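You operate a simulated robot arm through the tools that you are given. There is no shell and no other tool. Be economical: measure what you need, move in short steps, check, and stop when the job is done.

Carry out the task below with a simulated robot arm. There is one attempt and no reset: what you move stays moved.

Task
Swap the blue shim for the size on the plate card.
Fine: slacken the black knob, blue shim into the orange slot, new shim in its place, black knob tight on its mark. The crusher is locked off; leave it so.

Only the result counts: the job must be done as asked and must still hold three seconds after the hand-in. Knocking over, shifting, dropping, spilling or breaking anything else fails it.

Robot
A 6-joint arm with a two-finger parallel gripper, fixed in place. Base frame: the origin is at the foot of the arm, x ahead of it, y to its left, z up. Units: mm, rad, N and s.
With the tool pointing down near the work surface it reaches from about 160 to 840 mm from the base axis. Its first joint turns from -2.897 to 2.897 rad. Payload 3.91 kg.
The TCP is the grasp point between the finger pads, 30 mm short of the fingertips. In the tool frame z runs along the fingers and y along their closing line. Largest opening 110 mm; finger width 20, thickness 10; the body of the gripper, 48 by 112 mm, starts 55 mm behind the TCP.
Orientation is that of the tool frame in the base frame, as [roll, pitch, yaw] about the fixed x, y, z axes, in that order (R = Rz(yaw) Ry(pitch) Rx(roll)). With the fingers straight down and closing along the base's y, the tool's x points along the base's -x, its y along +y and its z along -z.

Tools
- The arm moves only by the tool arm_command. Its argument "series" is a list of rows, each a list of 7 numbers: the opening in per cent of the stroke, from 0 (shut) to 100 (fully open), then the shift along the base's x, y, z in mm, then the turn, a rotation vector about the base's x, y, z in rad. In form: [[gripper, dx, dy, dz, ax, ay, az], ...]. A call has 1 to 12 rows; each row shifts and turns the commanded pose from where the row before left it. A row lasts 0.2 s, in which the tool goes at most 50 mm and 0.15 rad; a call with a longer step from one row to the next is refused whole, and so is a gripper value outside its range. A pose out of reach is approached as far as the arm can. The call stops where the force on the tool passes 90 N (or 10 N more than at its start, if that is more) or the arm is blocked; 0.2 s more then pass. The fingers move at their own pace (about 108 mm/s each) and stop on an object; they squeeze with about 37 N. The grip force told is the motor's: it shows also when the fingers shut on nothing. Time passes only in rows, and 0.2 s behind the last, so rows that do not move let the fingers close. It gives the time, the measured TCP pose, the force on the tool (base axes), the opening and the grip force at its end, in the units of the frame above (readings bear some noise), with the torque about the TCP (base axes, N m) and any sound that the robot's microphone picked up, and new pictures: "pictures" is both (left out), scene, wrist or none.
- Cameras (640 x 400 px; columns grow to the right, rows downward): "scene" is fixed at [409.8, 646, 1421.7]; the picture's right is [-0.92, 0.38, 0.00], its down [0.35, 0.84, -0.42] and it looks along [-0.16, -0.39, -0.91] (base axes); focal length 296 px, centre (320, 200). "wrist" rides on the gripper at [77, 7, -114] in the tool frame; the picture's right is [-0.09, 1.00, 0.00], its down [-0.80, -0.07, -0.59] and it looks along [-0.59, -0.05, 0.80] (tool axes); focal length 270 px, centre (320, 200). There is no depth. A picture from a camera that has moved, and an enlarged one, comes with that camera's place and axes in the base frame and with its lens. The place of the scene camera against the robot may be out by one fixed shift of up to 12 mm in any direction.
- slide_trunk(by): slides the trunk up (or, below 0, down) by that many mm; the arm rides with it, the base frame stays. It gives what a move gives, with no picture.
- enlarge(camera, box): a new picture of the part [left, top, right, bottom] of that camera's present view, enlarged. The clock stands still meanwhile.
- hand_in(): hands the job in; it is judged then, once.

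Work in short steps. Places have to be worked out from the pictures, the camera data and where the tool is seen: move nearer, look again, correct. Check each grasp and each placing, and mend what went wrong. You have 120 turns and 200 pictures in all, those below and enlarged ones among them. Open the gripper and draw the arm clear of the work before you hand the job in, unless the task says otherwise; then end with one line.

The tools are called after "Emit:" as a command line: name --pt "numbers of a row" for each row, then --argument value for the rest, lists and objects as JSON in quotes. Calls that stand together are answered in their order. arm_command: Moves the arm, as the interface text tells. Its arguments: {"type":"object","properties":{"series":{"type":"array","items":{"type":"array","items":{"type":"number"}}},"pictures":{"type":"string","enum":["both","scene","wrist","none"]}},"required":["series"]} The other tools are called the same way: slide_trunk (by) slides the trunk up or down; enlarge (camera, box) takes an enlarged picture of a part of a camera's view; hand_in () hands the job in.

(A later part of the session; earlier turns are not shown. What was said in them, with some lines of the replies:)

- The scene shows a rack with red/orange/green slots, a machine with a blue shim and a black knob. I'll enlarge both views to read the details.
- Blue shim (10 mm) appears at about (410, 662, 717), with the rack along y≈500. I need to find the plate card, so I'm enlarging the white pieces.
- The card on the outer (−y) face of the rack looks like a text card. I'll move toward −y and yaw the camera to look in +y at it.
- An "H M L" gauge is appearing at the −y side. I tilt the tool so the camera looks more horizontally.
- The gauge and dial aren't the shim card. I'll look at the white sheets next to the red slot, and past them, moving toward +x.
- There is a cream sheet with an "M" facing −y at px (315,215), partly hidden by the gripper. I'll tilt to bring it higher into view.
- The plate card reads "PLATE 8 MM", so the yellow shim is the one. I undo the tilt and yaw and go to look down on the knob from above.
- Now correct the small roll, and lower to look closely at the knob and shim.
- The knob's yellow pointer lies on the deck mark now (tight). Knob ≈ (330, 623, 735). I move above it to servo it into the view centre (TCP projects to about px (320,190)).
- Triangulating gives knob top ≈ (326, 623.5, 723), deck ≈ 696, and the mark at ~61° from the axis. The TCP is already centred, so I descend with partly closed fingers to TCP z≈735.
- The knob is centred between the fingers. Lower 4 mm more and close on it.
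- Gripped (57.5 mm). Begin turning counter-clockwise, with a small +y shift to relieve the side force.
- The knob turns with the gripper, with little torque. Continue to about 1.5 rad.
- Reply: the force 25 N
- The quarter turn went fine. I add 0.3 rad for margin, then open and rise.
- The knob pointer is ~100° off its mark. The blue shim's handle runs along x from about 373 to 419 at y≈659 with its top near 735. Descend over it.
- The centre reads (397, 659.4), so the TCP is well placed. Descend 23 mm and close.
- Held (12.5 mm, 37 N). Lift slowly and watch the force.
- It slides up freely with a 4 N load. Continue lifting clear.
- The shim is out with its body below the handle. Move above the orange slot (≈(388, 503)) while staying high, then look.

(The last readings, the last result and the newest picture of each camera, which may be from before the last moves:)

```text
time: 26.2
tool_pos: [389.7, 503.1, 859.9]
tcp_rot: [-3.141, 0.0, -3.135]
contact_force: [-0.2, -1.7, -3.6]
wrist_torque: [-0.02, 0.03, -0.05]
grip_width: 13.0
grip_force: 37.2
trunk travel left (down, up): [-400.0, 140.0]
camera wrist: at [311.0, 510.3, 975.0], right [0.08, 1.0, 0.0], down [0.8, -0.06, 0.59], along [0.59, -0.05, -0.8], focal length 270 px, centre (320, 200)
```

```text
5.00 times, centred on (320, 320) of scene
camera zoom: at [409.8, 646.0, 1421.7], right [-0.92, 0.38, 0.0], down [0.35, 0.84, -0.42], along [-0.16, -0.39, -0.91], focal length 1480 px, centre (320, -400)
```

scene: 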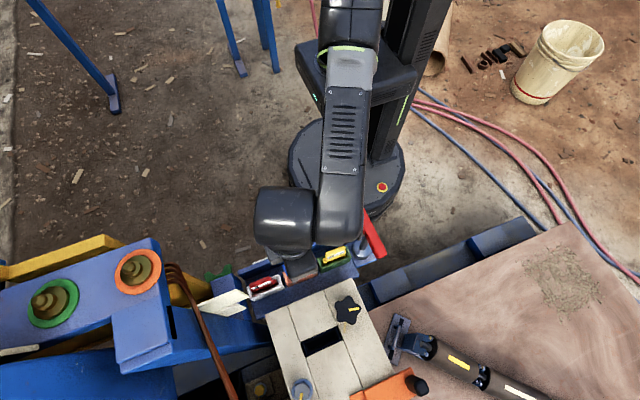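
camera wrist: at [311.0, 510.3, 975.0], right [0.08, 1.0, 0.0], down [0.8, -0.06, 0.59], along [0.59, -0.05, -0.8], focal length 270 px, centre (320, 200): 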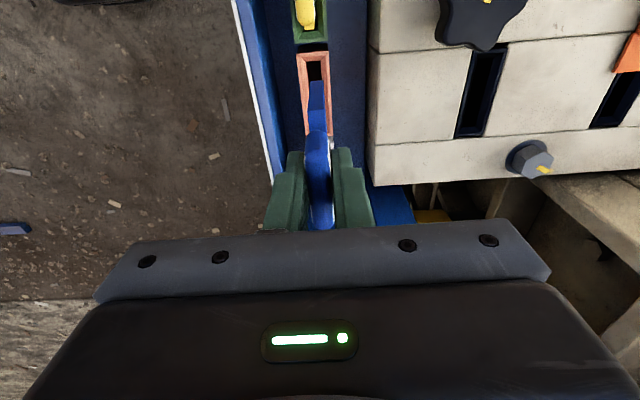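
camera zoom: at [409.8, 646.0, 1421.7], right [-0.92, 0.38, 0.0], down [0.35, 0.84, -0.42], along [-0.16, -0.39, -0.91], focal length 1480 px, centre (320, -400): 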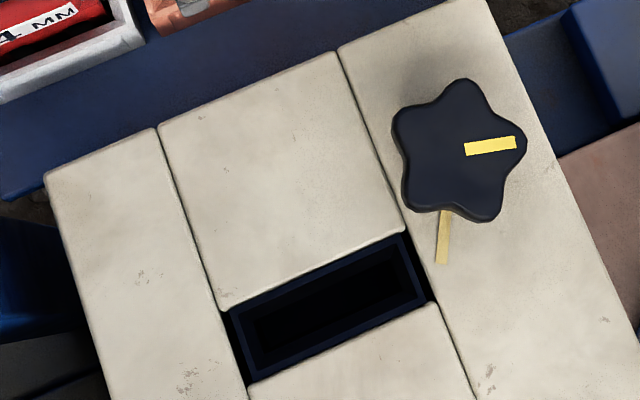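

Orange rim: x 349–431, y 485–513, z≈695, centre ≈ (390, 499); the shim is held centred on the TCP. Lower partway with a −4 mm y shift and check again.

Emit:
arm_command --pt "0 0 -4 -25 0 0 0" --pt "0 0 0 -20 0 0 0" --pt "0 0 0 0 0 0 0" --pictures "wrist"

Emit:
enlarge --camera "wrist" --box '[240, 60, 400, 220]'

Emit:
enlarge --camera "scene" --box '[240, 230, 360, 305]'

```text
time: 27.0
tool_pos: [389.1, 499.0, 815.5]
tcp_rot: [-3.141, -0.001, -3.135]
contact_force: [0.4, 0.5, -3.1]
wrist_torque: [0.01, 0.0, -0.02]
grip_width: 13.0
grip_force: 36.8
trunk travel left (down, up): [-400.0, 140.0]
camera wrist: at [311.0, 506.5, 930.0], right [0.08, 1.0, 0.0], down [0.8, -0.06, 0.59], along [0.59, -0.05, -0.8], focal length 270 px, centre (320, 200)
```

wrist: 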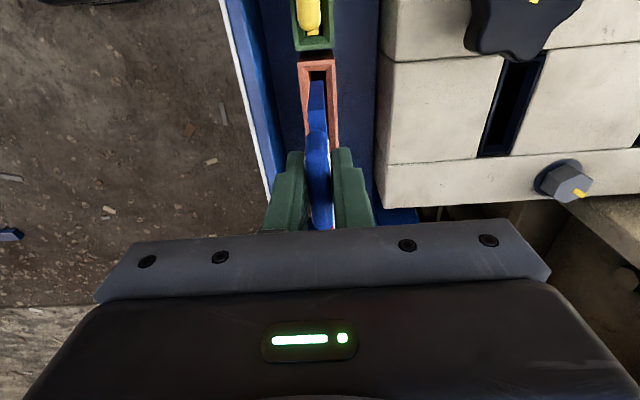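

```text
2.50 times, centred on (320, 140) of wrist
camera zoom: at [311.0, 506.5, 930.0], right [0.08, 1.0, 0.0], down [0.8, -0.06, 0.59], along [0.59, -0.05, -0.8], focal length 676 px, centre (320, 350)
```

zoom: 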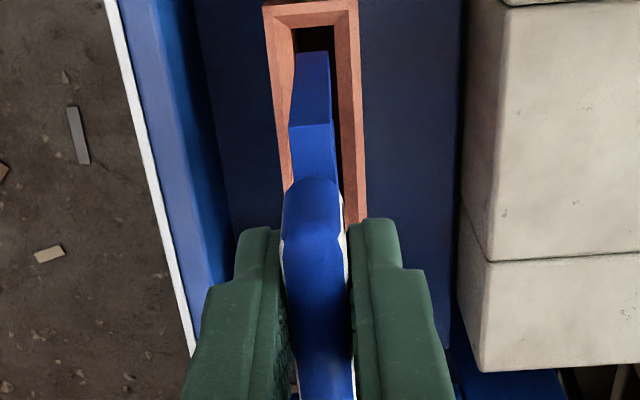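

```text
5.33 times, centred on (300, 268) of scene
camera zoom: at [409.8, 646.0, 1421.7], right [-0.92, 0.38, 0.0], down [0.35, 0.84, -0.42], along [-0.16, -0.39, -0.91], focal length 1578 px, centre (427, -160)
```

zoom: 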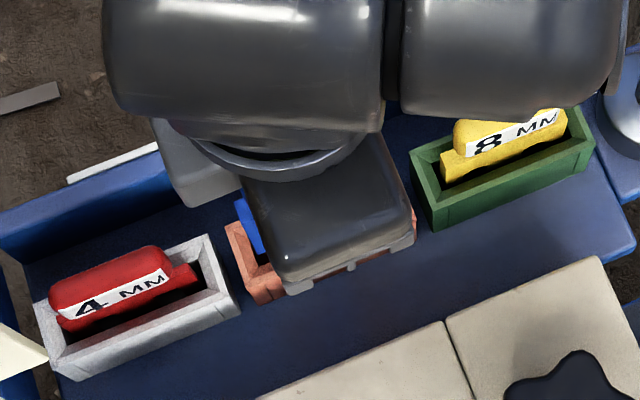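

In y the shim lines up with the hole, and in x it is within ~1 mm. I shift +1.5 mm in x and lower in small steps, watching the force.

Emit:
arm_command --pt "0 1.5 0.3 -12 0 0 0" --pt "0 0 0 -8 0 0 0" --pt "0 0 0 -5 0 0 0" --pt "0 0 0 0 0 0 0" --pictures "none"

Emit:
enlarge --camera "wrist" --box '[240, 60, 400, 220]'

```text
time: 28.0
tool_pos: [389.5, 501.1, 790.3]
tcp_rot: [3.141, -0.001, -3.134]
contact_force: [0.2, 0.4, -3.8]
wrist_torque: [-0.01, -0.01, -0.05]
grip_width: 12.8
grip_force: 37.4
trunk travel left (down, up): [-400.0, 140.0]
```

```text
2.50 times, centred on (320, 140) of wrist
camera zoom: at [312.6, 507.4, 905.4], right [0.08, 1.0, 0.0], down [0.8, -0.06, 0.59], along [0.59, -0.05, -0.8], focal length 676 px, centre (320, 350)
```

zoom: 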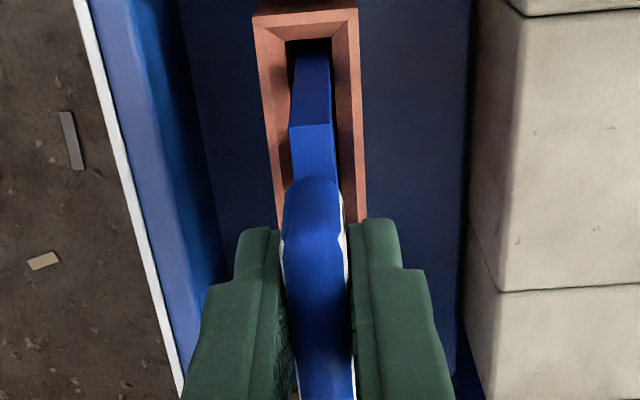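

The shim sits about 1.5 mm to +y in the hole. Shift −1.3 mm and continue down.

Emit:
arm_command --pt "0 0 -1.3 -5 0 0 0" --pt "0 0 0 -6 0 0 0" --pt "0 0 0 -6 0 0 0" --pt "0 0 0 0 0 0 0" --pictures "none"

Emit:
enlarge --camera "wrist" --box '[240, 60, 400, 220]'

```text
time: 29.0
tool_pos: [389.3, 499.5, 774.2]
tcp_rot: [-3.14, 0.0, -3.133]
contact_force: [0.3, 0.2, -3.0]
wrist_torque: [-0.02, 0.02, 0.01]
grip_width: 12.8
grip_force: 37.1
trunk travel left (down, up): [-400.0, 140.0]
```

```text
2.50 times, centred on (320, 140) of wrist
camera zoom: at [312.2, 506.0, 888.5], right [0.08, 1.0, 0.0], down [0.8, -0.06, 0.59], along [0.59, -0.05, -0.8], focal length 676 px, centre (320, 350)
```

zoom: 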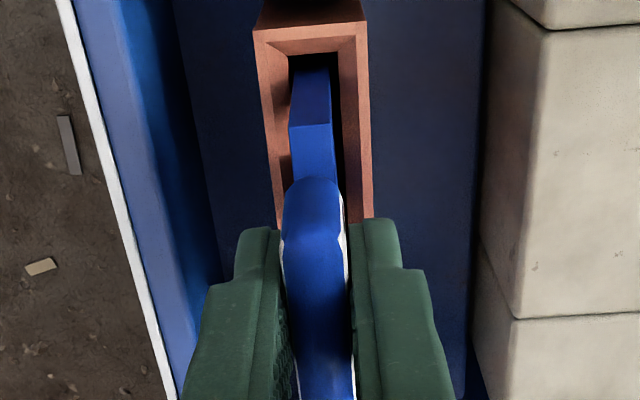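

It is entering the hole without contact force. Continue downward.

Emit:
arm_command --pt "0 0 0 -7 0 0 0" --pt "0 0 0 -7 0 0 0" --pt "0 0 0 -6 0 0 0" --pt "0 0 0 0 0 0 0" --pictures "none"

Emit:
enlarge --camera "wrist" --box '[240, 60, 400, 220]'

```text
time: 30.0
tool_pos: [389.4, 498.9, 755.4]
tcp_rot: [3.141, -0.001, -3.134]
contact_force: [-1.6, 0.2, 6.4]
wrist_torque: [-0.16, 0.32, 0.02]
grip_width: 12.9
grip_force: 37.3
trunk travel left (down, up): [-400.0, 140.0]
```

```text
2.50 times, centred on (320, 140) of wrist
camera zoom: at [311.8, 506.0, 869.4], right [0.08, 1.0, 0.0], down [0.8, -0.07, 0.59], along [0.59, -0.05, -0.8], focal length 676 px, centre (320, 350)
```

zoom: 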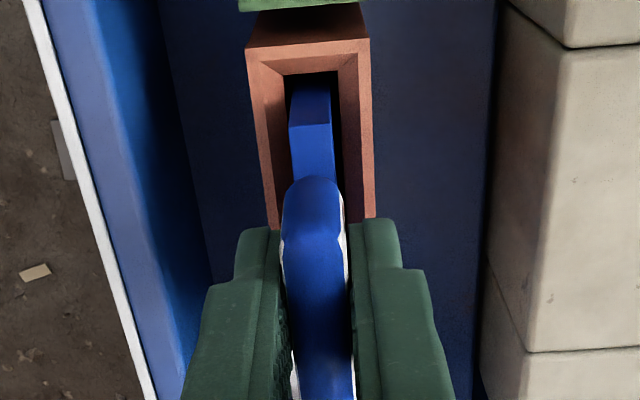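

Contact (~10 N) at TCP z 755. Triangulating the yellow handle gives z≈750, about 25 mm higher than the deck seat, so the blue shim is now resting on the rack floor. Relax 1 mm, open slightly and rise.

Emit:
arm_command --pt "0 0 0 0.8 0 0 0" --pt "32 0 0 0 0 0 0" --pt "32 0 0 0 0 0 0" --pt "32 0 0 5 0 0 0" --pt "32 0 0 15 0 0 0" --pt "32 0 0 30 0 0 0" --pt "32 0 0 40 0 0 0" --pictures "both"

Emit:
enlarge --camera "wrist" --box '[240, 60, 400, 220]'

```text
time: 31.6
tool_pos: [391.1, 500.2, 846.0]
tcp_rot: [3.141, 0.001, -3.135]
contact_force: [0.0, 0.1, 0.5]
wrist_torque: [0.0, -0.04, 0.02]
grip_width: 35.2
grip_force: 0.1
trunk travel left (down, up): [-400.0, 140.0]
camera wrist: at [312.6, 505.2, 960.4], right [0.08, 1.0, 0.0], down [0.8, -0.06, 0.59], along [0.59, -0.05, -0.8], focal length 270 px, centre (320, 200)
```

scene: 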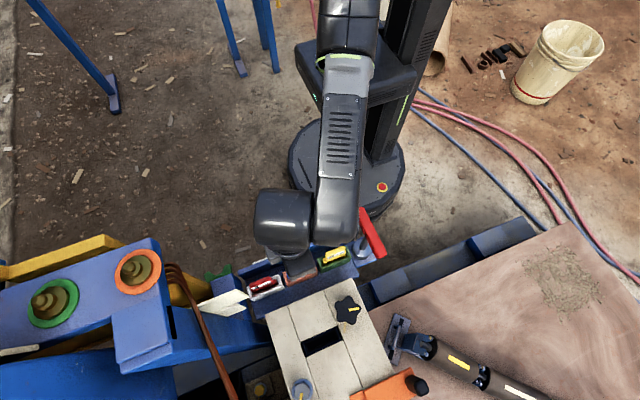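
wrist: 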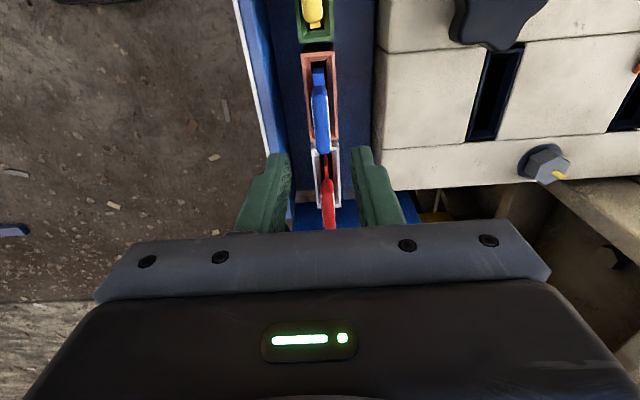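

```text
2.50 times, centred on (320, 140) of wrist
camera zoom: at [312.6, 505.2, 960.4], right [0.08, 1.0, 0.0], down [0.8, -0.06, 0.59], along [0.59, -0.05, -0.8], focal length 676 px, centre (320, 350)
```

zoom: 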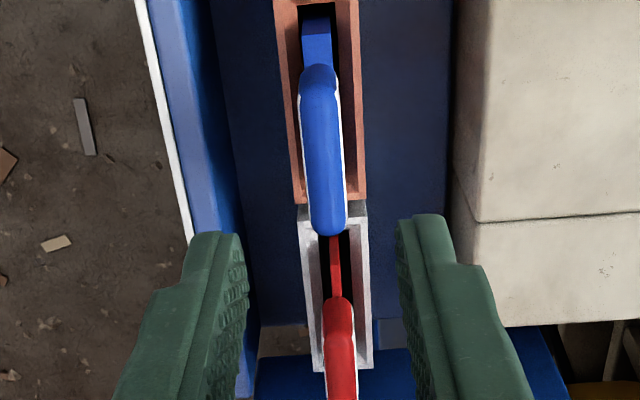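

The blue shim is upright in the orange slot. Move over the yellow shim (≈(298, 501)) at the same height and look.

Emit:
arm_command --pt "40 -31 0 0 0 0 0" --pt "40 -31 0 0 0 0 0" --pt "40 -31 0 0 0 0 0" --pt "40 0 0 0 0 0 0" --pictures "wrist"

Emit:
enlarge --camera "wrist" --box '[240, 60, 400, 220]'

```text
time: 32.6
tool_pos: [298.7, 499.8, 844.8]
tcp_rot: [-3.139, 0.0, -3.134]
contact_force: [-0.9, -0.6, -0.7]
wrist_torque: [0.0, -0.02, -0.01]
grip_width: 43.9
grip_force: 0.0
trunk travel left (down, up): [-400.0, 140.0]
camera wrist: at [219.8, 505.4, 958.9], right [0.08, 1.0, 0.0], down [0.8, -0.07, 0.59], along [0.59, -0.05, -0.8], focal length 270 px, centre (320, 200)
```

wrist: 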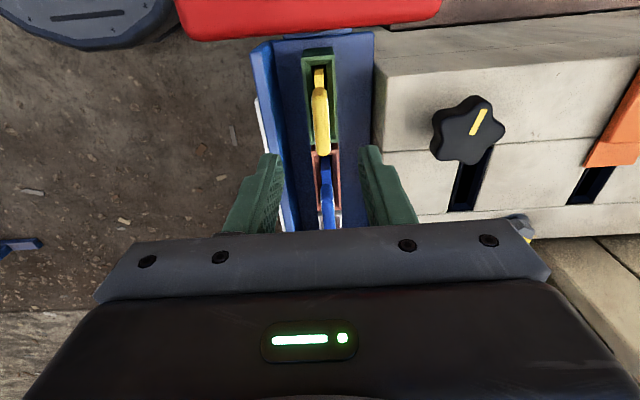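

```text
2.50 times, centred on (320, 140) of wrist
camera zoom: at [219.8, 505.4, 958.9], right [0.08, 1.0, 0.0], down [0.8, -0.07, 0.59], along [0.59, -0.05, -0.8], focal length 676 px, centre (320, 350)
```

zoom: 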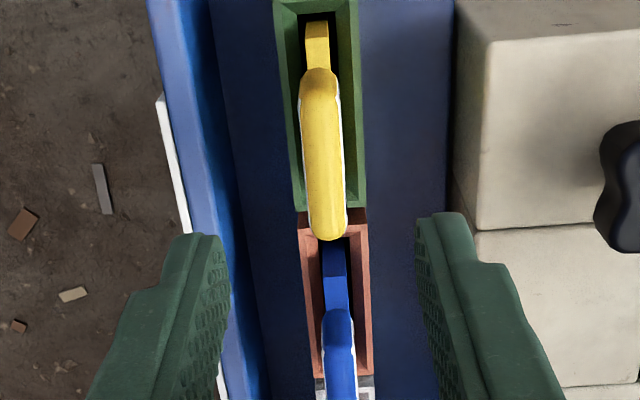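

Yellow appears at the same relative place as the released blue, so its centre is ≈ (298, 499.5). Descend in stages, keeping an eye on the red lever.

Emit:
arm_command --pt "40 -0.5 0 -30 0 0 0" --pt "40 0 0 -25 0 0 0" --pt "40 0 0 0 0 0 0" --pictures "both"

Emit:
enlarge --camera "scene" --box '[280, 180, 440, 290]'

```text
time: 33.4
tool_pos: [298.2, 498.5, 787.8]
tcp_rot: [3.14, 0.0, -3.134]
contact_force: [-0.5, 0.8, -0.1]
wrist_torque: [0.01, 0.01, 0.01]
grip_width: 44.0
grip_force: 0.0
trunk travel left (down, up): [-400.0, 140.0]
camera wrist: at [219.5, 505.8, 903.0], right [0.08, 1.0, 0.0], down [0.8, -0.06, 0.59], along [0.59, -0.05, -0.8], focal length 270 px, centre (320, 200)
```

scene: 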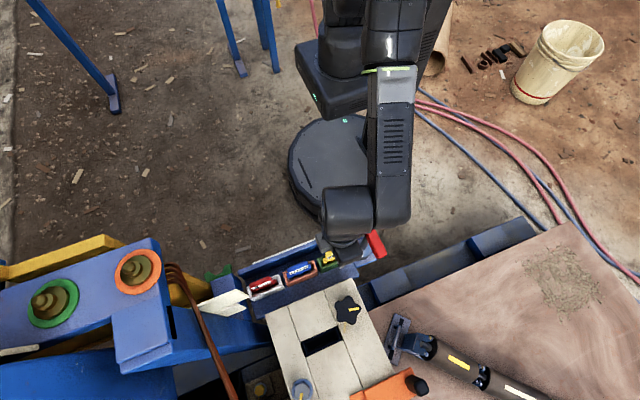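
wrist: 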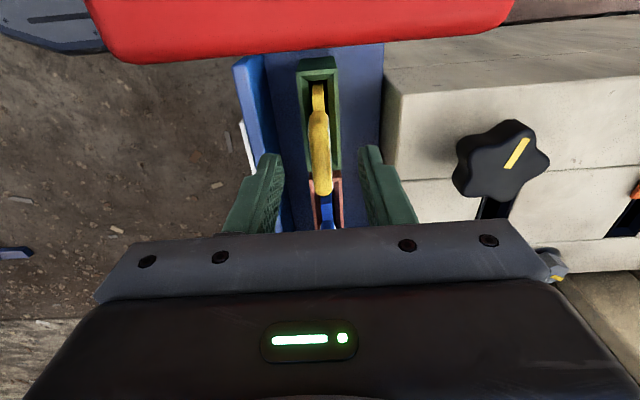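

```text
3.64 times, centred on (360, 235) of scene
camera zoom: at [409.8, 646.0, 1421.7], right [-0.92, 0.38, 0.0], down [0.35, 0.84, -0.42], along [-0.16, -0.39, -0.91], focal length 1076 px, centre (174, 73)
```

zoom: 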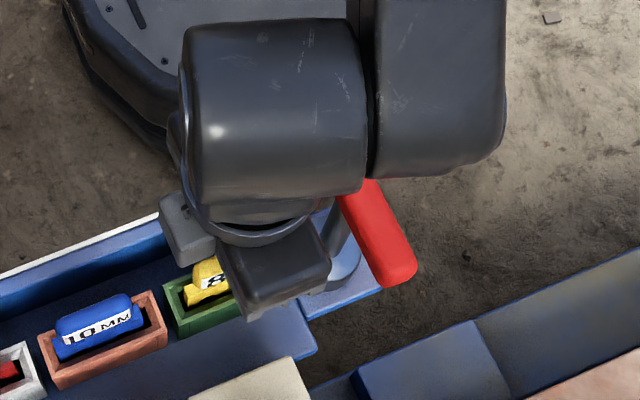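

The lever top is at z≈815 and x≤231, the gripper body stays at x≥274, and the camera keeps ~55 mm of clearance. Yellow is centred, so I descend 27 mm more and close.

Emit:
arm_command --pt "40 1 0.5 -14 0 0 0" --pt "40 0 0 -13 0 0 0" --pt "40 0 0 0 0 0 0" --pt "0 0 0 0 0 0 0" --pt "0 0 0 0 0 0 0" --pt "0 0 0 0 0 0 0" --pictures "wrist"

```text
time: 34.8
tool_pos: [297.0, 500.0, 761.1]
tcp_rot: [-3.139, 0.001, -3.133]
contact_force: [0.0, -0.3, 0.6]
wrist_torque: [-0.03, 0.0, -0.03]
grip_width: 12.9
grip_force: 37.3
trunk travel left (down, up): [-400.0, 140.0]
camera wrist: at [219.4, 506.5, 876.1], right [0.08, 1.0, 0.0], down [0.8, -0.06, 0.59], along [0.59, -0.05, -0.8], focal length 270 px, centre (320, 200)
```

wrist: 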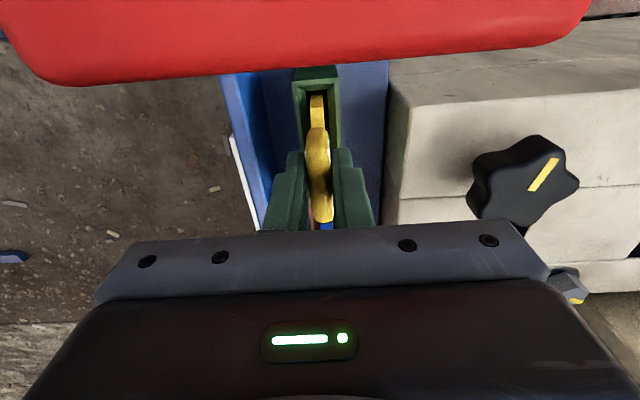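

Yellow held (12.9 mm). Lift straight up.

Emit:
arm_command --pt "0 0 0 8 0 0 0" --pt "0 0 0 20 0 0 0" --pt "0 0 0 30 0 0 0" --pt "0 0 0 35 0 0 0" --pt "0 0 0 20 0 0 0" --pictures "none"

Emit:
enlarge --camera "wrist" --box '[240, 60, 400, 240]'

```text
time: 36.0
tool_pos: [297.1, 500.6, 875.0]
tcp_rot: [-3.141, 0.001, -3.136]
contact_force: [0.2, -1.6, -2.8]
wrist_torque: [0.05, 0.01, -0.01]
grip_width: 12.6
grip_force: 37.0
trunk travel left (down, up): [-400.0, 140.0]
```

```text
2.22 times, centred on (320, 150) of wrist
camera zoom: at [219.6, 506.8, 990.2], right [0.08, 1.0, 0.0], down [0.8, -0.06, 0.59], along [0.59, -0.05, -0.8], focal length 601 px, centre (320, 311)
```

zoom: 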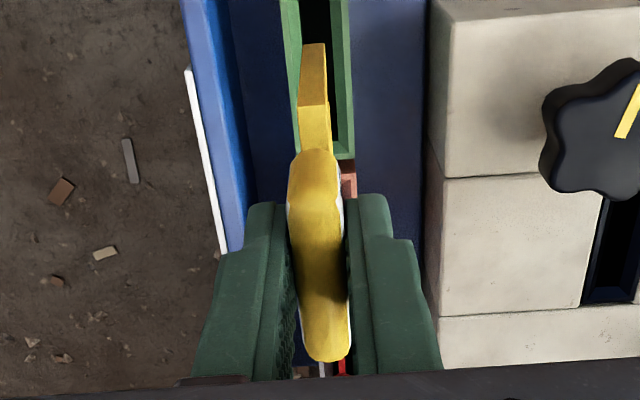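

The shim is free and straight. Carry it over to the deck slot at about (395.5, 656) and look.

Emit:
arm_command --pt "0 20 31 0 0 0 0" --pt "0 20 31 0 0 0 0" --pt "0 20 32 0 0 0 0" --pt "0 20 32 0 0 0 0" --pt "0 18.5 32 0 0 0 0" --pt "0 0 0 -30 0 0 0" --pt "0 0 0 0 0 0 0" --pictures "wrist"

Emit:
enlarge --camera "wrist" --box '[240, 60, 400, 240]'

```text
time: 37.6
tool_pos: [396.0, 658.1, 846.0]
tcp_rot: [-3.14, 0.0, -3.133]
contact_force: [-0.3, -0.8, -2.0]
wrist_torque: [-0.03, 0.01, -0.03]
grip_width: 12.8
grip_force: 36.6
trunk travel left (down, up): [-400.0, 140.0]
camera wrist: at [318.7, 664.9, 961.0], right [0.08, 1.0, 0.0], down [0.8, -0.06, 0.59], along [0.59, -0.05, -0.8], focal length 270 px, centre (320, 200)
```

wrist: 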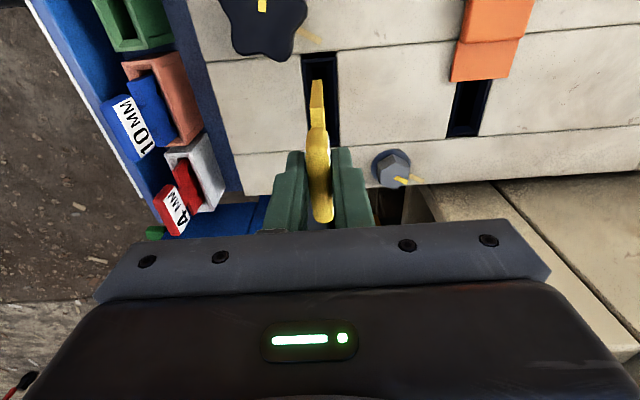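

```text
2.22 times, centred on (320, 150) of wrist
camera zoom: at [318.7, 664.9, 961.0], right [0.08, 1.0, 0.0], down [0.8, -0.06, 0.59], along [0.59, -0.05, -0.8], focal length 601 px, centre (320, 311)
```

zoom: 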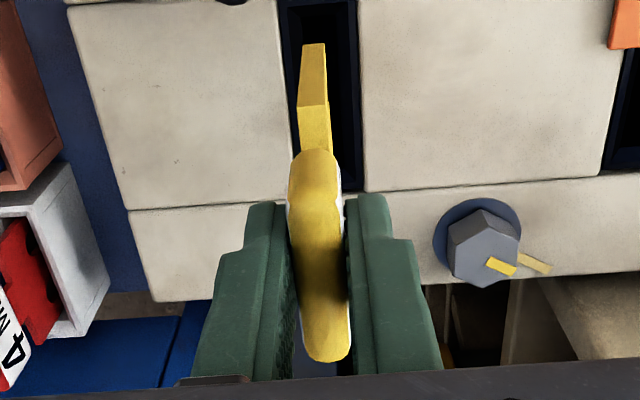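

The slot's centre line is ~1.2 mm further +y. Shift and lower toward the slot mouth.

Emit:
arm_command --pt "0 0 1.2 -20 0 0 0" --pt "0 0 0 -15 0 0 0" --pt "0 0 0 0 0 0 0" --pictures "none"

Emit:
enlarge --camera "wrist" --box '[250, 60, 390, 200]'

Emit:
enlarge --camera "scene" --box '[260, 290, 380, 380]'

```text
time: 38.4
tool_pos: [396.6, 660.5, 810.4]
tcp_rot: [-3.14, 0.0, -3.134]
contact_force: [0.3, 0.2, -2.6]
wrist_torque: [0.02, 0.0, -0.04]
grip_width: 12.9
grip_force: 37.0
trunk travel left (down, up): [-400.0, 140.0]
```

```text
2.86 times, centred on (320, 130) of wrist
camera zoom: at [318.7, 665.6, 924.9], right [0.08, 1.0, 0.0], down [0.8, -0.06, 0.59], along [0.59, -0.05, -0.8], focal length 772 px, centre (320, 400)
```

zoom: 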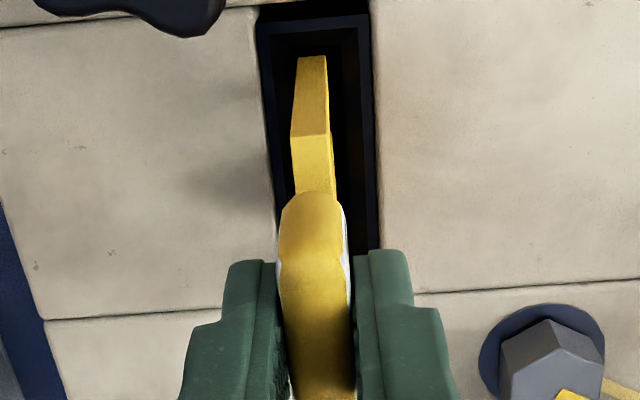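

```text
4.44 times, centred on (320, 335) of scene
camera zoom: at [409.8, 646.0, 1421.7], right [-0.92, 0.38, 0.0], down [0.35, 0.84, -0.42], along [-0.16, -0.39, -0.91], focal length 1315 px, centre (320, -400)
```

zoom: 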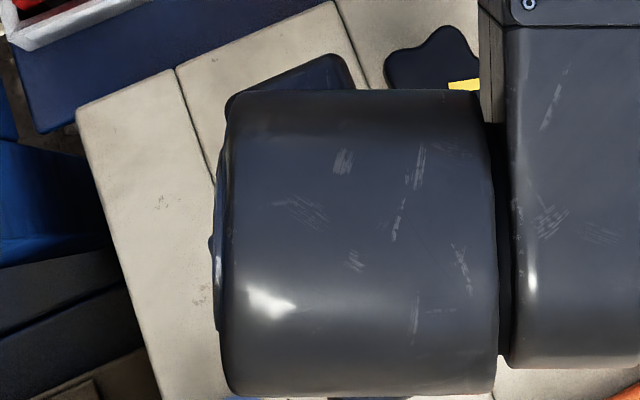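

The shim is inside the funnel outline. A small +0.5 mm y correction, then descend gently.

Emit:
arm_command --pt "0 -0.5 0.5 -8 0 0 0" --pt "0 0 0 -8 0 0 0" --pt "0 0 0 -8 0 0 0" --pt "0 0 0 0 0 0 0" --pictures "none"

Emit:
enlarge --camera "wrist" --box '[250, 60, 390, 200]'

```text
time: 39.4
tool_pos: [397.4, 660.5, 784.8]
tcp_rot: [-3.14, 0.0, -3.135]
contact_force: [-0.4, -0.9, -1.7]
wrist_torque: [0.04, 0.01, -0.01]
grip_width: 12.8
grip_force: 37.3
trunk travel left (down, up): [-400.0, 140.0]
```

```text
2.86 times, centred on (320, 130) of wrist
camera zoom: at [318.1, 666.3, 900.7], right [0.08, 1.0, 0.0], down [0.8, -0.06, 0.59], along [0.59, -0.05, -0.8], focal length 772 px, centre (320, 400)
```

zoom: 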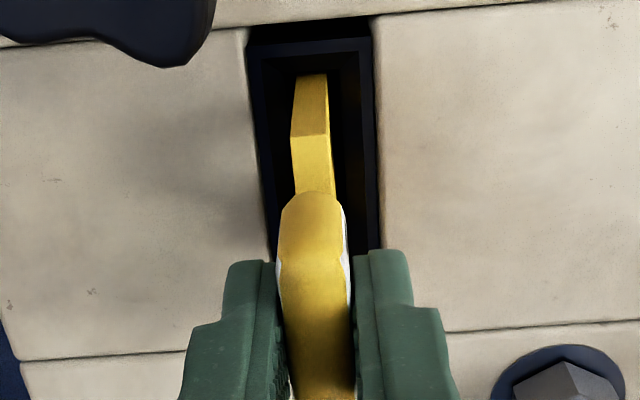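

It is entering with no contact. Continue down.

Emit:
arm_command --pt "0 0 0.4 -8 0 0 0" --pt "0 0 0 -8 0 0 0" --pt "0 0 0 -8 0 0 0" --pt "0 0 0 0 0 0 0" --pictures "none"

Emit:
enlarge --camera "wrist" --box '[250, 60, 390, 200]'

```text
time: 40.4
tool_pos: [395.6, 661.5, 761.3]
tcp_rot: [-3.141, -0.001, -3.135]
contact_force: [0.1, -0.1, -3.1]
wrist_torque: [0.0, 0.01, 0.0]
grip_width: 13.0
grip_force: 36.6
trunk travel left (down, up): [-400.0, 140.0]
```

```text
2.86 times, centred on (320, 130) of wrist
camera zoom: at [317.7, 667.0, 876.8], right [0.08, 1.0, 0.0], down [0.8, -0.06, 0.59], along [0.59, -0.05, -0.8], focal length 772 px, centre (320, 400)
```

zoom: 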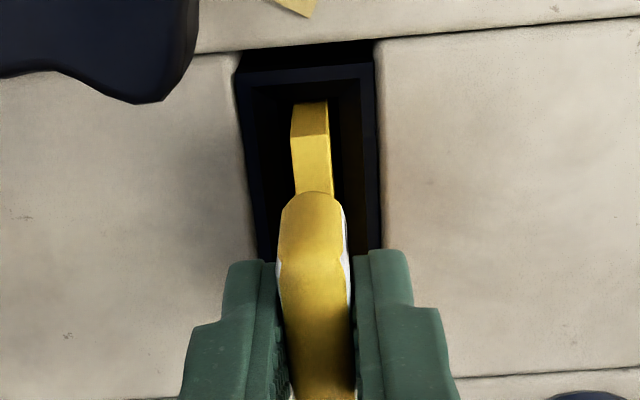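

Well centred in the slot. Final ~20 mm in small steps until contact.

Emit:
arm_command --pt "0 0 0 -6 0 0 0" --pt "0 0 0 -6 0 0 0" --pt "0 0 0 -4 0 0 0" --pt "0 0 0 0 0 0 0" --pictures "none"

Emit:
enlarge --camera "wrist" --box '[250, 60, 390, 200]'

```text
time: 41.4
tool_pos: [394.5, 660.5, 744.5]
tcp_rot: [-3.14, -0.001, -3.135]
contact_force: [0.7, -0.4, -2.7]
wrist_torque: [0.01, 0.04, 0.0]
grip_width: 12.6
grip_force: 36.8
trunk travel left (down, up): [-400.0, 140.0]
```

```text
2.86 times, centred on (320, 130) of wrist
camera zoom: at [317.6, 666.7, 860.7], right [0.08, 1.0, 0.0], down [0.8, -0.06, 0.59], along [0.59, -0.05, -0.8], focal length 772 px, centre (320, 400)
```

zoom: 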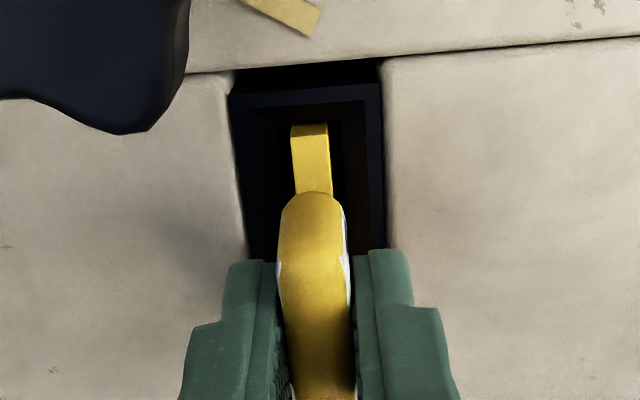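

Emit:
arm_command --pt "0 0 0 -2 0 0 0" --pt "0 0 0 -2 0 0 0" --pt "0 0 0 -2 0 0 0" --pt "0 0 0 0 0 0 0" --pictures "none"

```text
time: 42.4
tool_pos: [396.0, 661.1, 741.1]
tcp_rot: [-3.141, -0.001, -3.134]
contact_force: [0.1, -0.3, 5.1]
wrist_torque: [-0.04, 0.19, -0.02]
grip_width: 12.9
grip_force: 37.6
trunk travel left (down, up): [-400.0, 140.0]
```

Contact (~8 N) at TCP z 741, matching the expected seat at 740. Release and rise.

Emit:
arm_command --pt "0 0 0 0.8 0 0 0" --pt "45 0 0 0 0 0 0" --pt "45 0 0 0 0 0 0" --pt "45 0 0 10 0 0 0" --pt "45 0 0 30 0 0 0" --pt "45 0 0 30 0 0 0" --pt "45 0 0 30 0 0 0" --pictures "wrist"

Emit:
enlarge --camera "wrist" --box '[230, 60, 430, 220]'

```text
time: 44.0
tool_pos: [394.8, 660.3, 841.5]
tcp_rot: [-3.141, 0.0, -3.136]
contact_force: [0.2, -0.6, -0.2]
wrist_torque: [0.0, -0.03, -0.02]
grip_width: 49.3
grip_force: 0.1
trunk travel left (down, up): [-400.0, 140.0]
camera wrist: at [317.0, 666.1, 956.0], right [0.08, 1.0, 0.0], down [0.8, -0.07, 0.59], along [0.59, -0.05, -0.8], focal length 270 px, centre (320, 200)
```

wrist: 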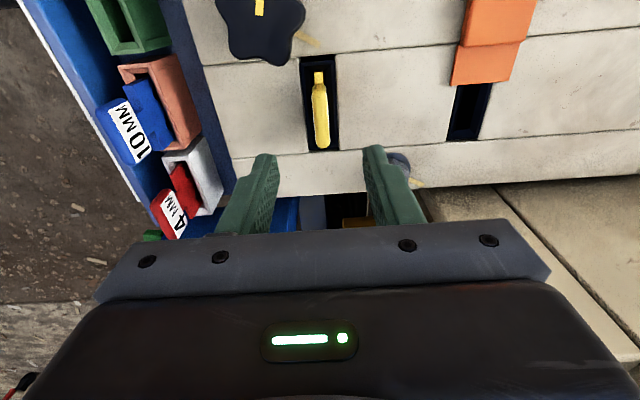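

```text
2.50 times, centred on (330, 140) of wrist
camera zoom: at [317.0, 666.1, 956.0], right [0.08, 1.0, 0.0], down [0.8, -0.07, 0.59], along [0.59, -0.05, -0.8], focal length 676 px, centre (295, 350)
```

zoom: 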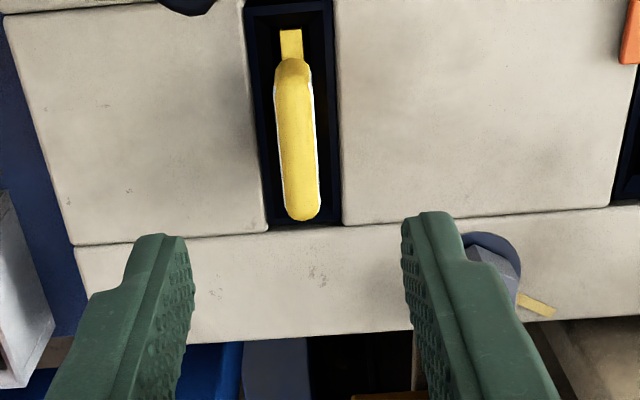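

The yellow shim is seated like the blue one was. Go back to the knob with yaw +1.8 rad, the pose where I released it.

Emit:
arm_command --pt "72 -5.7 -3 0 0 0 0.15" --pt "72 -5.7 -3 0 0 0 0.15" --pt "72 -5.7 -3 0 0 0 0.15" --pt "72 -5.7 -3 0 0 0 0.15" --pt "72 -5.7 -3 0 0 0 0.15" --pt "72 -5.7 -3 0 0 0 0.15" --pt "72 -5.7 -3 0 0 0 0.15" --pt "72 -5.7 -3 0 0 0 0.15" --pt "72 -5.7 -3 0 0 0 0.15" --pt "72 -5.7 -3 0 0 0 0.15" --pt "72 -5.7 -3 0 0 0 0.15" --pt "72 -5.7 -3 0 0 0 0.15" --pictures "none"

Emit:
arm_command --pt "72 0 0 -35 0 0 0" --pt "72 0 0 -30 0 0 0" --pt "72 0 0 0 0 0 0" --pictures "wrist"

```text
time: 46.6
tool_pos: [327.1, 623.1, 841.6]
tcp_rot: [-3.142, 0.0, -1.333]
contact_force: [-0.1, -0.1, -0.2]
wrist_torque: [0.02, -0.03, -0.03]
grip_width: 79.2
grip_force: 0.1
trunk travel left (down, up): [-400.0, 140.0]
```

```text
time: 47.4
tool_pos: [326.2, 624.2, 776.5]
tcp_rot: [-3.141, -0.002, -1.336]
contact_force: [1.0, -0.2, -0.4]
wrist_torque: [0.0, -0.02, 0.0]
grip_width: 79.2
grip_force: 0.1
trunk travel left (down, up): [-400.0, 140.0]
camera wrist: at [337.6, 547.8, 891.7], right [-0.99, -0.15, 0.0], down [-0.12, 0.8, 0.59], along [-0.09, 0.59, -0.8], focal length 270 px, centre (320, 200)
```

wrist: 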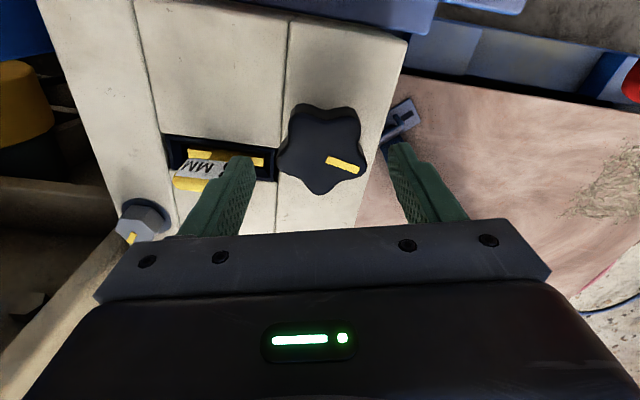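

Lower onto the knob with a slightly narrower opening to clear the yellow handle, then close.

Emit:
arm_command --pt "65 0 0 -10 0 0 0" --pt "65 0 0 -20 0 0 0" --pt "65 0 0 -14 0 0 0" --pt "65 0 0 0 0 0 0" --pt "0 0 0 0 0 0 0" --pt "0 0 0 0 0 0 0" --pt "0 0 0 0 0 0 0" --pictures "wrist"

```text
time: 49.0
tool_pos: [325.0, 624.5, 731.9]
tcp_rot: [-3.14, -0.001, -1.337]
contact_force: [-9.1, -4.7, -2.6]
wrist_torque: [0.43, -0.11, 0.04]
grip_width: 57.2
grip_force: 44.8
trunk travel left (down, up): [-400.0, 140.0]
camera wrist: at [336.1, 548.3, 847.4], right [-0.99, -0.15, 0.0], down [-0.12, 0.8, 0.59], along [-0.09, 0.59, -0.8], focal length 270 px, centre (320, 200)
```

wrist: 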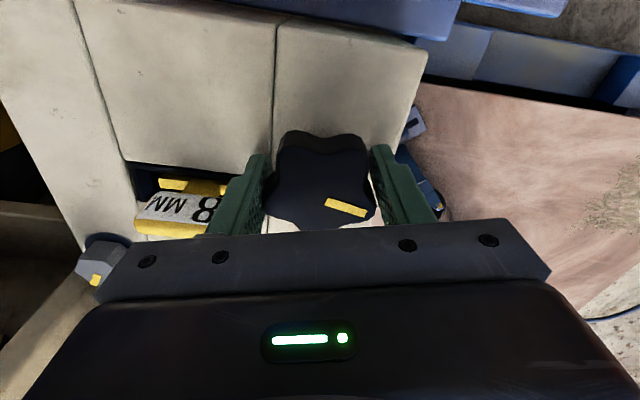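

Gripped. Turn back clockwise 1.8 rad, finishing near the original yaw.

Emit:
arm_command --pt "0 0 0 0 0 0 -0.14" --pt "0 0 0 0 0 0 -0.14" --pt "0 0 0 0 0 0 -0.14" --pt "0 0 0 0 0 0 -0.14" --pt "0 0 0 0 0 0 -0.14" --pt "0 0 0 0 0 0 -0.14" --pt "0 0 0 0 0 0 -0.14" --pt "0 0 0 0 0 0 -0.14" --pt "0 0 0 0 0 0 -0.14" --pt "0 0 0 0 0 0 -0.14" --pt "0 0 0 0 0 0 -0.14" --pt "0 0 0 0 0 0 -0.14" --pictures "wrist"

Emit:
enlarge --camera "wrist" --box '[230, 90, 430, 230]'

```text
time: 51.6
tool_pos: [325.5, 624.7, 732.0]
tcp_rot: [-3.139, -0.001, -3.019]
contact_force: [-23.7, 2.1, -3.4]
wrist_torque: [-0.04, 0.95, 0.0]
grip_width: 57.0
grip_force: 45.3
trunk travel left (down, up): [-400.0, 140.0]
camera wrist: at [247.0, 622.2, 847.3], right [-0.04, 1.0, 0.0], down [0.8, 0.03, 0.6], along [0.59, 0.02, -0.8], focal length 270 px, centre (320, 200)
```

wrist: 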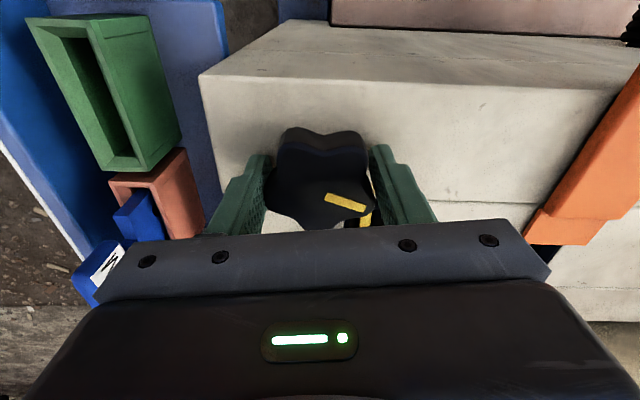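

```text
2.86 times, centred on (330, 160) of wrist
camera zoom: at [247.0, 622.2, 847.3], right [-0.04, 1.0, 0.0], down [0.8, 0.03, 0.6], along [0.59, 0.02, -0.8], focal length 772 px, centre (291, 314)
```

zoom: 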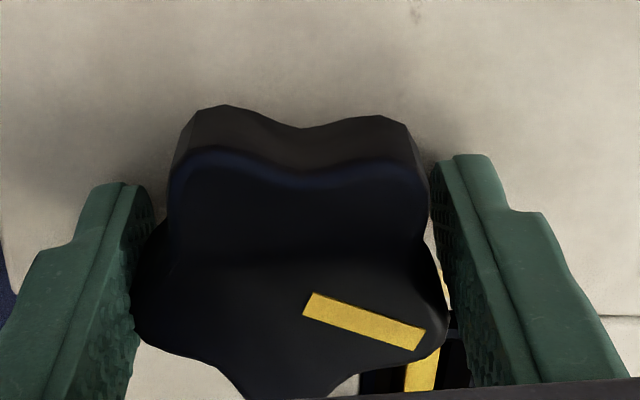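

The pointer sits in the grip as it did originally. Another −0.12 rad returns to the original angle; relieve the x force too.

Emit:
arm_command --pt "0 -1.5 0 0 0 0 -0.06" --pt "0 0 0 0 0 0 -0.058" --pt "0 0 0 0 0 0 0" --pictures "none"

Emit:
enlarge --camera "wrist" --box '[230, 90, 430, 230]'

```text
time: 52.4
tool_pos: [324.1, 625.2, 732.4]
tcp_rot: [3.141, 0.001, -3.137]
contact_force: [-16.7, 2.9, -3.8]
wrist_torque: [0.43, 0.04, -0.01]
grip_width: 57.1
grip_force: 45.1
trunk travel left (down, up): [-400.0, 140.0]
```

```text
2.86 times, centred on (330, 160) of wrist
camera zoom: at [247.1, 631.2, 847.2], right [0.08, 1.0, 0.0], down [0.8, -0.06, 0.6], along [0.59, -0.05, -0.8], focal length 772 px, centre (291, 314)
```

zoom: 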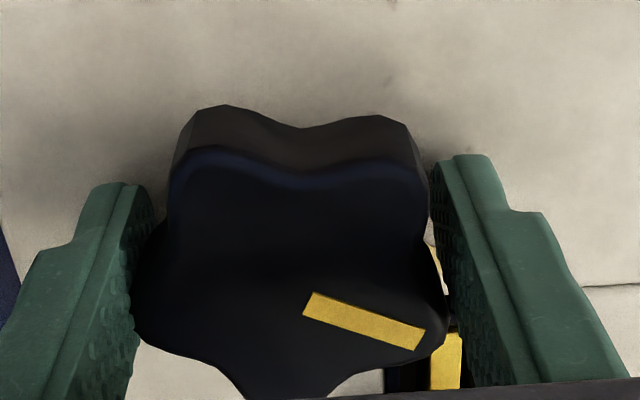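

Back at the original yaw. Release and rise to the same viewpoint as before to compare pointer and mark.

Emit:
arm_command --pt "72 0 0 0 0 0 0" --pt "72 0 0 0 0 0 0" --pt "72 0 0 30 0 0 0" --pt "90 0 0 35 0 0 0" --pt "100 0 0 33 0 0 0" --pt "100 0 0 0 0 0 0" --pictures "none"

Emit:
enlarge --camera "wrist" --box '[200, 60, 460, 230]'

```text
time: 53.8
tool_pos: [326.1, 623.1, 830.4]
tcp_rot: [-3.141, -0.002, -3.133]
contact_force: [0.3, 0.3, 0.3]
wrist_torque: [0.01, -0.03, 0.01]
grip_width: 110.2
grip_force: 0.0
trunk travel left (down, up): [-400.0, 140.0]
```

```text
2.35 times, centred on (330, 145) of wrist
camera zoom: at [248.2, 629.8, 945.2], right [0.08, 1.0, 0.0], down [0.8, -0.06, 0.59], along [0.59, -0.05, -0.8], focal length 636 px, centre (296, 329)
```

zoom: 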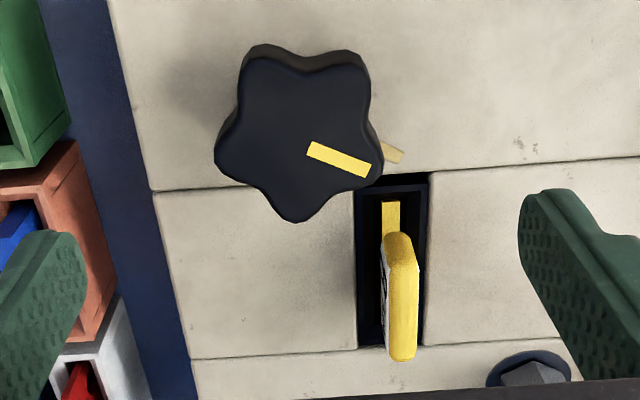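

The pointer is about 3.5° short (CCW) of its original angle, and the mark agrees with the original. I regrip and turn 0.06 rad clockwise.

Emit:
arm_command --pt "75 0.5 1 -35 0 0 0" --pt "75 0 0 -35 0 0 0" --pt "75 0 0 -28 0 0 0" --pt "75 0 0 0 0 0 0" --pt "0 0 0 0 0 0 0" --pt "0 0 0 0 0 0 0" --pt "0 0 0 0 0 0 0" --pt "0 0 0 0 0 0 -0.03" --pt "0 0 0 0 0 0 -0.03" --pt "0 0 0 0 0 0 0" --pictures "none"

Emit:
arm_command --pt "75 0 0 0 0 0 0" --pt "75 0 0 0 0 0 0" --pt "75 0 0 30 0 0 0" --pt "90 0 0 35 0 0 0.06" --pt "100 0 0 33 0 0 0" --pt "100 0 0 0 0 0 0" --pictures "none"

Emit:
enlarge --camera "wrist" --box '[200, 60, 460, 230]'

```text
time: 56.0
tool_pos: [325.5, 624.1, 731.6]
tcp_rot: [-3.141, -0.001, 3.09]
contact_force: [-2.5, -3.9, -5.1]
wrist_torque: [1.11, -0.14, -0.03]
grip_width: 56.8
grip_force: 45.0
trunk travel left (down, up): [-400.0, 140.0]
```

```text
time: 57.4
tool_pos: [325.6, 625.2, 828.2]
tcp_rot: [-3.141, 0.0, -3.134]
contact_force: [0.2, -0.6, 0.1]
wrist_torque: [-0.03, -0.02, 0.01]
grip_width: 110.1
grip_force: 0.1
trunk travel left (down, up): [-400.0, 140.0]
```

```text
2.35 times, centred on (330, 145) of wrist
camera zoom: at [247.6, 631.2, 944.2], right [0.08, 1.0, 0.0], down [0.8, -0.06, 0.59], along [0.59, -0.05, -0.8], focal length 636 px, centre (296, 329)
```

zoom: 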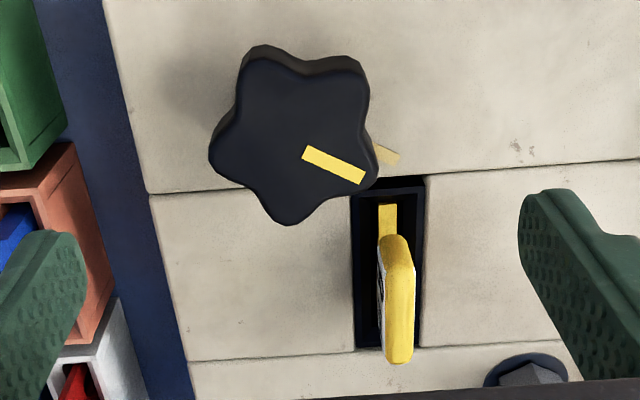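

Now the pointer is within ~2° of the original. I move the arm clear and check pointer vs mark in the scene camera.

Emit:
arm_command --pt "100 -20 -30 40 0 0 0" --pt "100 -20 -35 30 0 0 0" --pt "100 -20 -40 20 0 0 0" --pt "100 -20 -40 0 0 0 0" --pt "100 -10 -40 0 0 0 0" --pictures "none"

Emit:
enlarge --camera "scene" --box '[326, 288, 374, 318]'

Emit:
enlarge --camera "scene" --box '[230, 220, 410, 340]'

```text
refused: row 1 steps farther than a row can; nothing moved
```

```text
13.33 times, centred on (350, 303) of scene
camera zoom: at [409.8, 646.0, 1421.7], right [-0.92, 0.38, 0.0], down [0.35, 0.84, -0.42], along [-0.16, -0.39, -0.91], focal length 3946 px, centre (-80, -1173)
```

zoom: 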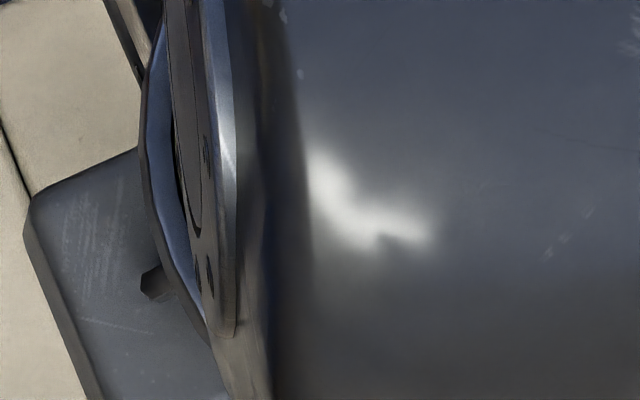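

```text
3.33 times, centred on (320, 280) of scene
camera zoom: at [409.8, 646.0, 1421.7], right [-0.92, 0.38, 0.0], down [0.35, 0.84, -0.42], along [-0.16, -0.39, -0.91], focal length 986 px, centre (320, -67)
```

zoom: 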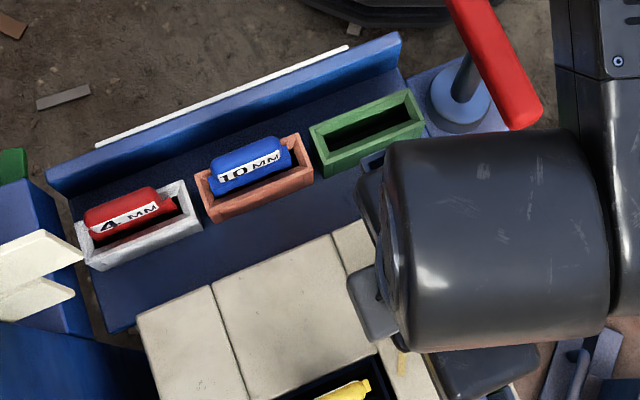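

Step too long; retract upward first, then sideways.

Emit:
arm_command --pt "100 0 0 45 0 0 0" --pt "100 0 0 45 0 0 0" --pt "100 0 0 45 0 0 0" --pt "100 -20 -40 0 0 0 0" --pt "100 -20 -40 0 0 0 0" --pt "100 -20 -40 0 0 0 0" --pt "100 -20 -40 0 0 0 0" --pt "100 -20 -40 0 0 0 0" --pictures "none"

Emit:
enlarge --camera "scene" --box '[326, 288, 374, 318]'

Emit:
enlarge --camera "scene" --box '[230, 220, 410, 340]'

```text
time: 59.2
tool_pos: [226.6, 423.3, 966.2]
tcp_rot: [3.141, -0.001, -3.133]
contact_force: [0.4, 0.2, -1.0]
wrist_torque: [0.03, -0.01, 0.02]
grip_width: 110.0
grip_force: 0.0
trunk travel left (down, up): [-400.0, 140.0]
```

```text
13.33 times, centred on (350, 303) of scene
camera zoom: at [409.8, 646.0, 1421.7], right [-0.92, 0.38, 0.0], down [0.35, 0.84, -0.42], along [-0.16, -0.39, -0.91], focal length 3946 px, centre (-80, -1173)
```

zoom: 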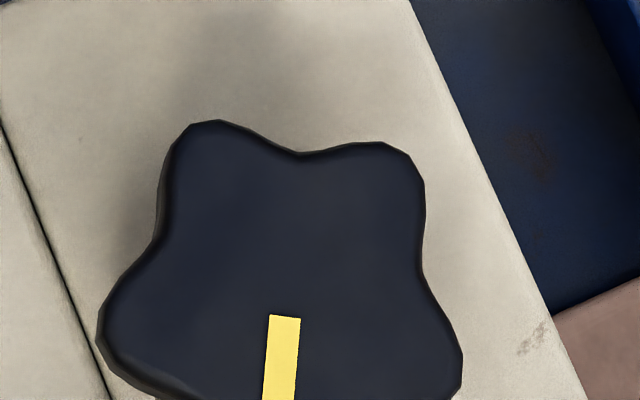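

```text
3.33 times, centred on (320, 280) of scene
camera zoom: at [409.8, 646.0, 1421.7], right [-0.92, 0.38, 0.0], down [0.35, 0.84, -0.42], along [-0.16, -0.39, -0.91], focal length 986 px, centre (320, -67)
```

zoom: 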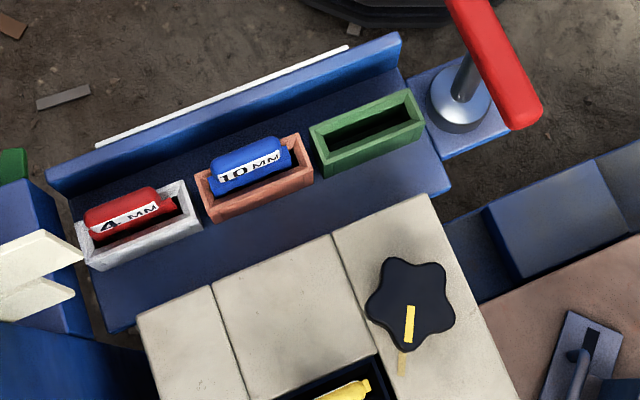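

Emit:
enlarge --camera "scene" --box '[319, 293, 375, 335]'

```text
9.52 times, centred on (347, 314) of scene
camera zoom: at [409.8, 646.0, 1421.7], right [-0.92, 0.38, 0.0], down [0.35, 0.84, -0.42], along [-0.16, -0.39, -0.91], focal length 2818 px, centre (63, -886)
```

zoom: 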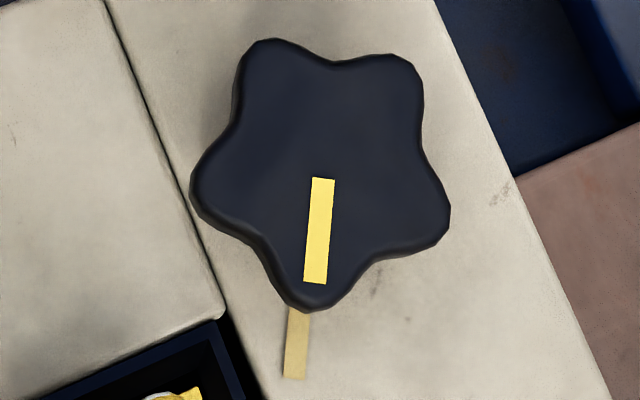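

The pointer reads 60.6° against 59.3° for the mark, so it is aligned within measurement error. One last look at the yellow shim.

Emit:
enlarge --camera "scene" --box '[260, 250, 400, 360]'

```text
3.64 times, centred on (330, 305) of scene
camera zoom: at [409.8, 646.0, 1421.7], right [-0.92, 0.38, 0.0], down [0.35, 0.84, -0.42], along [-0.16, -0.39, -0.91], focal length 1076 px, centre (284, -182)
```

zoom: 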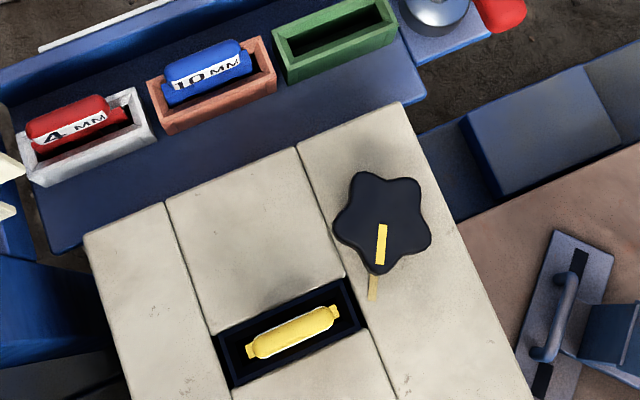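

The yellow 8 mm shim is seated in the deck, the blue one is in the orange slot, the knob is on its mark and the arm is clear. Handing in.

Emit:
hand_in

```text
The job is handed in.
```

The yellow 8 mm shim (the size on the plate card) is in place of the blue one, the blue 10 mm shim is in the orange slot, and the black knob is back on its mark to within about 1°. I felt no rise in torque as the knob came onto its mark, so tightness is judged by the mark alone. I didn't touch the red lock-off lever, and the job is handed in.
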